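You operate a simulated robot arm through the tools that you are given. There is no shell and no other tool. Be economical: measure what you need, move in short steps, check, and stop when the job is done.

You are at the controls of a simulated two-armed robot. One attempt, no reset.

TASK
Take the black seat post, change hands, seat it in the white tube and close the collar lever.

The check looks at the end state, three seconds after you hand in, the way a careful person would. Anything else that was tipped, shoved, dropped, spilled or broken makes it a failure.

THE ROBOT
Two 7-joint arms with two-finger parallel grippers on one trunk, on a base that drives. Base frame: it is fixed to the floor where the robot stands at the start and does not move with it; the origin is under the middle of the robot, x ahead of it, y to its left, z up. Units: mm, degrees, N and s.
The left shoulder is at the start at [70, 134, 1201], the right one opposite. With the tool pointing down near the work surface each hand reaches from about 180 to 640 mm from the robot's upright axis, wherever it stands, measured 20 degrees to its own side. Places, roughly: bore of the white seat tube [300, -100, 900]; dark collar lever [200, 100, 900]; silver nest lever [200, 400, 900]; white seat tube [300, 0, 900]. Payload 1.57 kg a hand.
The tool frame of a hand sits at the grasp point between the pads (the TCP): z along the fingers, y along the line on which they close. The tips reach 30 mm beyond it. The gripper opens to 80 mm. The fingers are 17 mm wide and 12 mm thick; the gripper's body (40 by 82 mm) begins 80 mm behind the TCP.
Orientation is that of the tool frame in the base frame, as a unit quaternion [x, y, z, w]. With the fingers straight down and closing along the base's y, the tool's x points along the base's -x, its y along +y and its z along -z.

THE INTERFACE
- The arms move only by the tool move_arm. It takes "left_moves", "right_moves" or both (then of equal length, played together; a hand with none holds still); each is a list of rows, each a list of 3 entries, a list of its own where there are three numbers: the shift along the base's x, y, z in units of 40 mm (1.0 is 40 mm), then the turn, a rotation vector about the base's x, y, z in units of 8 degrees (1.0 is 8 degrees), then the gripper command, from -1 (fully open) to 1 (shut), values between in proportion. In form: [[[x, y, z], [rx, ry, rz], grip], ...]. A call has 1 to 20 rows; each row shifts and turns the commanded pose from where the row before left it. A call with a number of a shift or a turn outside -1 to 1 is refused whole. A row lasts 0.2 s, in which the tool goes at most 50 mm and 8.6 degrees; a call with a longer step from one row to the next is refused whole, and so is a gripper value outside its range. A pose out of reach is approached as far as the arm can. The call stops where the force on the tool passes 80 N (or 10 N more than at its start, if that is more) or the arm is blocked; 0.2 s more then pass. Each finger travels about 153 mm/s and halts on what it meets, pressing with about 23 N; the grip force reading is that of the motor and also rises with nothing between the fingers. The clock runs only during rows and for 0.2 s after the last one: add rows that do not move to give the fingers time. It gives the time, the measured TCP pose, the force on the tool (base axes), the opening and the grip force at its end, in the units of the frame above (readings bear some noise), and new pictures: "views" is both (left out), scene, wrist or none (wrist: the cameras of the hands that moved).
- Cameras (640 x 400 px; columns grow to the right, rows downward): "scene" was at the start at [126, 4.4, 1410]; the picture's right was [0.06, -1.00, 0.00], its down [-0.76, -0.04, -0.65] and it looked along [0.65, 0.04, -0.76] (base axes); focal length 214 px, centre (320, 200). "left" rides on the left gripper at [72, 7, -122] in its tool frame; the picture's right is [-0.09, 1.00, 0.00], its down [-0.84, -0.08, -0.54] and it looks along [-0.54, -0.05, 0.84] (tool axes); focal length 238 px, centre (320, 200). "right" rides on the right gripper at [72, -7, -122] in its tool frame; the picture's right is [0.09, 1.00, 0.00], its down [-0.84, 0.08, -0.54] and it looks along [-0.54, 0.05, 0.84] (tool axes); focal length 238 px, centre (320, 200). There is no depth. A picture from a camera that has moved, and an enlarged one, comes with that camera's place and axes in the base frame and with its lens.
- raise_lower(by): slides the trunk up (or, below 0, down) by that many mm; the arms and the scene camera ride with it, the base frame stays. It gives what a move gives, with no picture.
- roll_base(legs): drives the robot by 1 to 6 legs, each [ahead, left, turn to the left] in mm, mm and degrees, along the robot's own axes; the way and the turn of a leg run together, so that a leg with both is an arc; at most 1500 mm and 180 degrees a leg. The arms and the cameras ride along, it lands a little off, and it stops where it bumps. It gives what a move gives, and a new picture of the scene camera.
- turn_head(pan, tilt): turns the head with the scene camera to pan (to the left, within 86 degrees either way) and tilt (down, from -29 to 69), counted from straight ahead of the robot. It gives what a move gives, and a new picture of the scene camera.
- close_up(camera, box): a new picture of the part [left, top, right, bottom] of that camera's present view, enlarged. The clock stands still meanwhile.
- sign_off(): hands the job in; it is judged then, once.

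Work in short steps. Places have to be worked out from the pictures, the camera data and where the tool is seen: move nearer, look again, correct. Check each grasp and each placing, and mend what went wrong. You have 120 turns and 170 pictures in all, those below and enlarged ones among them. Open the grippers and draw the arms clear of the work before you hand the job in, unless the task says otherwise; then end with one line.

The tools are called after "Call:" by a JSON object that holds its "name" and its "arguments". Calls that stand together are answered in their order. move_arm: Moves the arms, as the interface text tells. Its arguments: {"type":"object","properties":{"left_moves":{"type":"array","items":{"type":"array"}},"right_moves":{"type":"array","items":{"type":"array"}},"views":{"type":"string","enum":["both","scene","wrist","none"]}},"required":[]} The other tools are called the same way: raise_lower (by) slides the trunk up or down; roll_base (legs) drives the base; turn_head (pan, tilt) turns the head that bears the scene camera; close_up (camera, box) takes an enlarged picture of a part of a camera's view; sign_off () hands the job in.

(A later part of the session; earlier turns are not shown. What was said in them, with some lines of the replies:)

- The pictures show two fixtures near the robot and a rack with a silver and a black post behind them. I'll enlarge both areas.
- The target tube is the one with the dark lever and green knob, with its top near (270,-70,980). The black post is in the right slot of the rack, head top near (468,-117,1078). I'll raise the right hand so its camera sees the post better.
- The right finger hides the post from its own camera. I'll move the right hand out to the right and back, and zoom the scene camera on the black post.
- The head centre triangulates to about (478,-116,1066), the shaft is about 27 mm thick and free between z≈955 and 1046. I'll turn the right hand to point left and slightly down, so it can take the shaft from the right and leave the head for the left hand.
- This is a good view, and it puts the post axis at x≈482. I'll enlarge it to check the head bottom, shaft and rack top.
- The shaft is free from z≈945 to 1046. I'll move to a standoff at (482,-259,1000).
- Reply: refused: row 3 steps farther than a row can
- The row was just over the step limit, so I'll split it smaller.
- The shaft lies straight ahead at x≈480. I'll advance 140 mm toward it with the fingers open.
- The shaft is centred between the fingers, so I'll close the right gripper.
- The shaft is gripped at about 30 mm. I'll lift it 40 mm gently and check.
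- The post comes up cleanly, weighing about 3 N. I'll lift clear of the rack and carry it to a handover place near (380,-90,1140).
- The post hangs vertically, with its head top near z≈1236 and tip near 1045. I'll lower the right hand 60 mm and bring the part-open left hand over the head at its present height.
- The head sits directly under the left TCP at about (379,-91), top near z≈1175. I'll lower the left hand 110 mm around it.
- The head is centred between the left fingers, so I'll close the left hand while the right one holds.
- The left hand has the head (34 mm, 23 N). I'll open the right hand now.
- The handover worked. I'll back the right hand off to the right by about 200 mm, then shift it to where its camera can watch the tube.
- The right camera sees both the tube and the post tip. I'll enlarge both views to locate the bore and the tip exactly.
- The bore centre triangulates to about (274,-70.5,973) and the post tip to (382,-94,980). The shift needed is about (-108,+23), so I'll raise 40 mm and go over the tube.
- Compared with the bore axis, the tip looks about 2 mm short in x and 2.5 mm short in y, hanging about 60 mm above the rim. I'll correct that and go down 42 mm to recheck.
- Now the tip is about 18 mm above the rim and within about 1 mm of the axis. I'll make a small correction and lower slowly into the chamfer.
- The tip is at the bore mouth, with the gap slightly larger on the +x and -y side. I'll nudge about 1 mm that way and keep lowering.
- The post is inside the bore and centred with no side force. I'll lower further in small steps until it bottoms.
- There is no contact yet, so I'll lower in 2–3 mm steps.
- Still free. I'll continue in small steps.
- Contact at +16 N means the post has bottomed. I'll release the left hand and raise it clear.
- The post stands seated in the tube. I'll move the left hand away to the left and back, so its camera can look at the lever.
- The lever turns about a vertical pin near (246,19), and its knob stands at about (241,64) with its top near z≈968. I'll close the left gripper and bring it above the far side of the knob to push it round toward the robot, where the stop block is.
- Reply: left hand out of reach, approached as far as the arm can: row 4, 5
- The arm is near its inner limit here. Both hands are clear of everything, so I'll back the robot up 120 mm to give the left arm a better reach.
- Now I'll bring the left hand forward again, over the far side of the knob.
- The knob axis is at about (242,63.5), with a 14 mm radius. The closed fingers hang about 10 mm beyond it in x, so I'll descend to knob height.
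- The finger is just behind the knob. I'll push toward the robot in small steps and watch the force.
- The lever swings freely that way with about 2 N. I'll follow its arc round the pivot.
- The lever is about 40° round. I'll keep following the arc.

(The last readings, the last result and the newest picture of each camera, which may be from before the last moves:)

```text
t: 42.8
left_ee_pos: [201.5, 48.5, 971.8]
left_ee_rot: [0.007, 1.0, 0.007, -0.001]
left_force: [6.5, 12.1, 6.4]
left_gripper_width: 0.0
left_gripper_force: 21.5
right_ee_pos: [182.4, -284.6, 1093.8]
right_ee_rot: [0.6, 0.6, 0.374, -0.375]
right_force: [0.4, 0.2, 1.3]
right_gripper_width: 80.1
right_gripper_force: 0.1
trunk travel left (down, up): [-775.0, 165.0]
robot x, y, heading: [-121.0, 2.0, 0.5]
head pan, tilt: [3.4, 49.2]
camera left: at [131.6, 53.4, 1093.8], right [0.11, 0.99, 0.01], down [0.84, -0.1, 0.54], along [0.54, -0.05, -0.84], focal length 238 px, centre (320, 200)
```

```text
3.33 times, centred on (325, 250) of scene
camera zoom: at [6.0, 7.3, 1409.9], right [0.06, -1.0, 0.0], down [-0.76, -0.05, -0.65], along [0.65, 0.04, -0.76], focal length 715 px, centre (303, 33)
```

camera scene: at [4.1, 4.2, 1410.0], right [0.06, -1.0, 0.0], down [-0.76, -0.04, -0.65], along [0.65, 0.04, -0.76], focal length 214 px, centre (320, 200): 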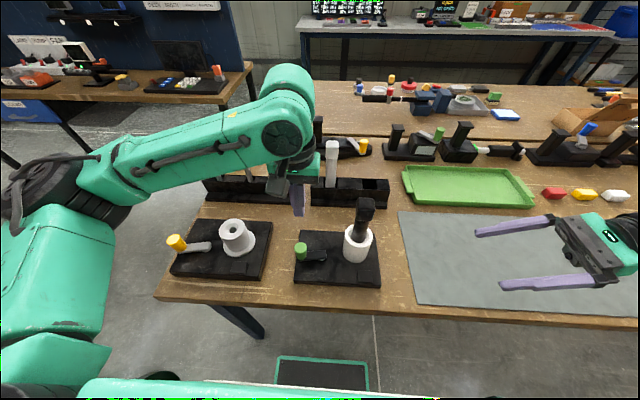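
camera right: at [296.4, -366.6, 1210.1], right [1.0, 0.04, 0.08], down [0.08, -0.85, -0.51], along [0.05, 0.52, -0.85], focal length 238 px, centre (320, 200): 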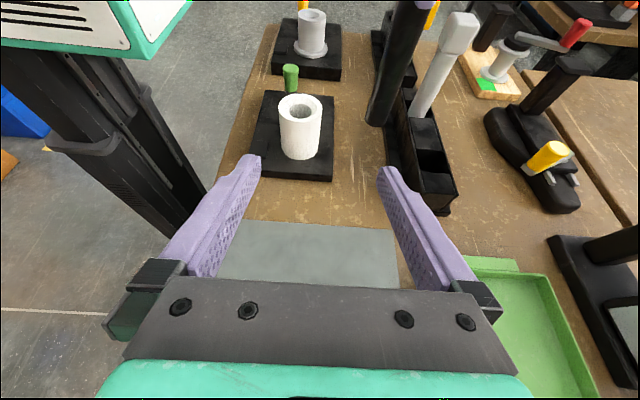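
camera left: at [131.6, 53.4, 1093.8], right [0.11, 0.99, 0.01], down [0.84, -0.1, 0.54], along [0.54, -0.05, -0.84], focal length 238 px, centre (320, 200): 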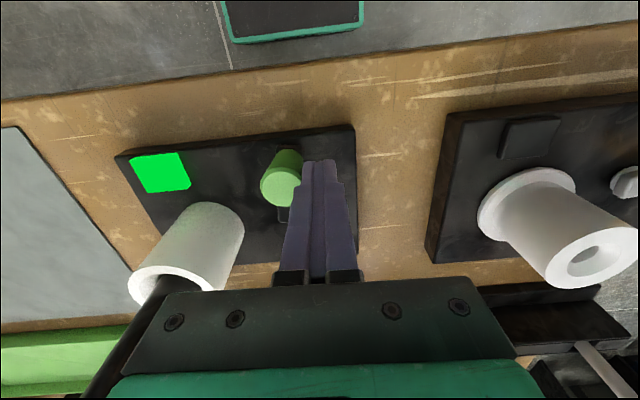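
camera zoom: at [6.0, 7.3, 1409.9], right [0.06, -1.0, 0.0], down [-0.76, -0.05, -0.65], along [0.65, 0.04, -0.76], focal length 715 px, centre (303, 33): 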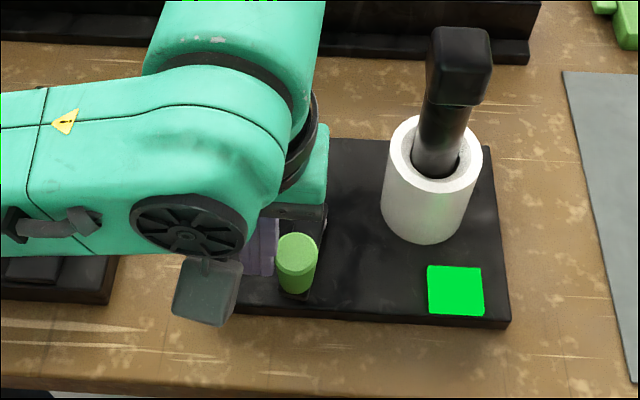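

The block has turned green and the lever is now against its stop, so the collar is closed. I'll back the finger off and raise it clear.

Call:
{"name": "move_arm", "arguments": {"left_moves": [[[0, 0.3, 0], [0, 0, 0], 1], [[0, 0.4, 0], [0, 0, 0], 1], [[0, 0, 0.7], [0, 0, 0], 1], [[0, 0, 0.9], [0, 0, 0], 1], [[0, 0, 0.9], [0, 0, 0], 1], [[0, 0.5, 0.9], [0, 0, 0], -1], [[0, 0.8, 0.6], [0, 0, 0], -1], [[0, 0.8, 0], [0, 0, 0], -1], [[0, 0.8, 0], [0, 0, 0], -1], [[0, 0, 0], [0, 0, 0], -1]], "views": "both"}}

Call:
{"name": "close_up", "arguments": {"camera": "scene", "box": [250, 190, 400, 310]}}

```text
t: 45.0
left_ee_pos: [199.9, 189.7, 1131.7]
left_ee_rot: [0.01, 1.0, 0.007, -0.001]
left_force: [-0.4, 0.0, 0.7]
left_gripper_width: 80.0
left_gripper_force: 0.1
right_ee_pos: [182.3, -287.4, 1092.3]
right_ee_rot: [0.6, 0.6, 0.374, -0.375]
right_force: [-0.6, -0.2, 0.4]
right_gripper_width: 79.9
right_gripper_force: 0.0
trunk travel left (down, up): [-775.0, 165.0]
robot x, y, heading: [-120.9, -0.2, 0.1]
head pan, tilt: [3.4, 49.2]
camera scene: at [5.0, 3.7, 1410.0], right [0.06, -1.0, 0.0], down [-0.76, -0.04, -0.65], along [0.65, 0.04, -0.76], focal length 214 px, centre (320, 200)
camera left: at [129.1, 195.8, 1254.8], right [0.11, 0.99, 0.01], down [0.84, -0.1, 0.54], along [0.54, -0.05, -0.84], focal length 238 px, centre (320, 200)
```

scene: 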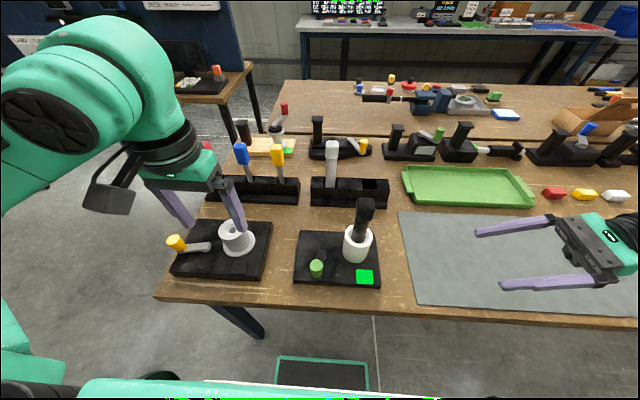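
left: 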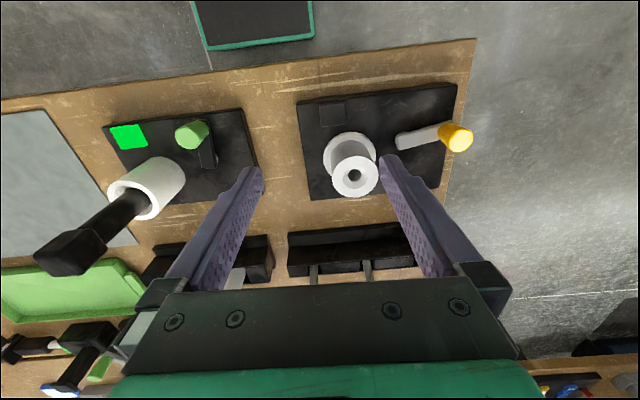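

```text
3.33 times, centred on (325, 250) of scene
camera zoom: at [5.0, 3.7, 1410.0], right [0.06, -1.0, 0.0], down [-0.76, -0.04, -0.65], along [0.65, 0.04, -0.76], focal length 715 px, centre (303, 33)
```

zoom: 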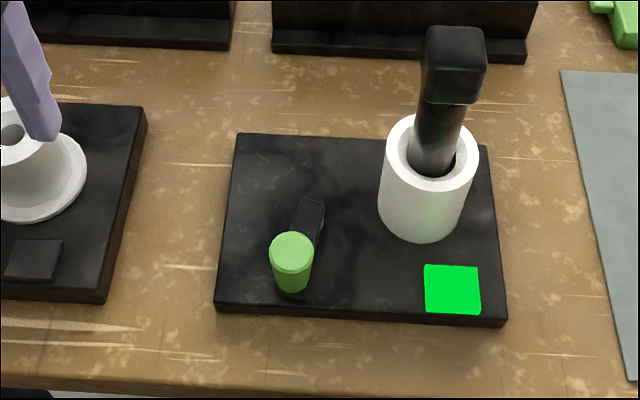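

The post is seated, the lever stays closed with the green mark lit, nothing else has moved, and both hands are open and clear. I'm handing in.

Call:
{"name": "sign_off", "arguments": {}}

```text
The job is handed in.
```

The black seat post was picked up with the right hand, passed to the left and seated in the white tube. The collar lever is closed with its indicator green, and both grippers are open and clear.
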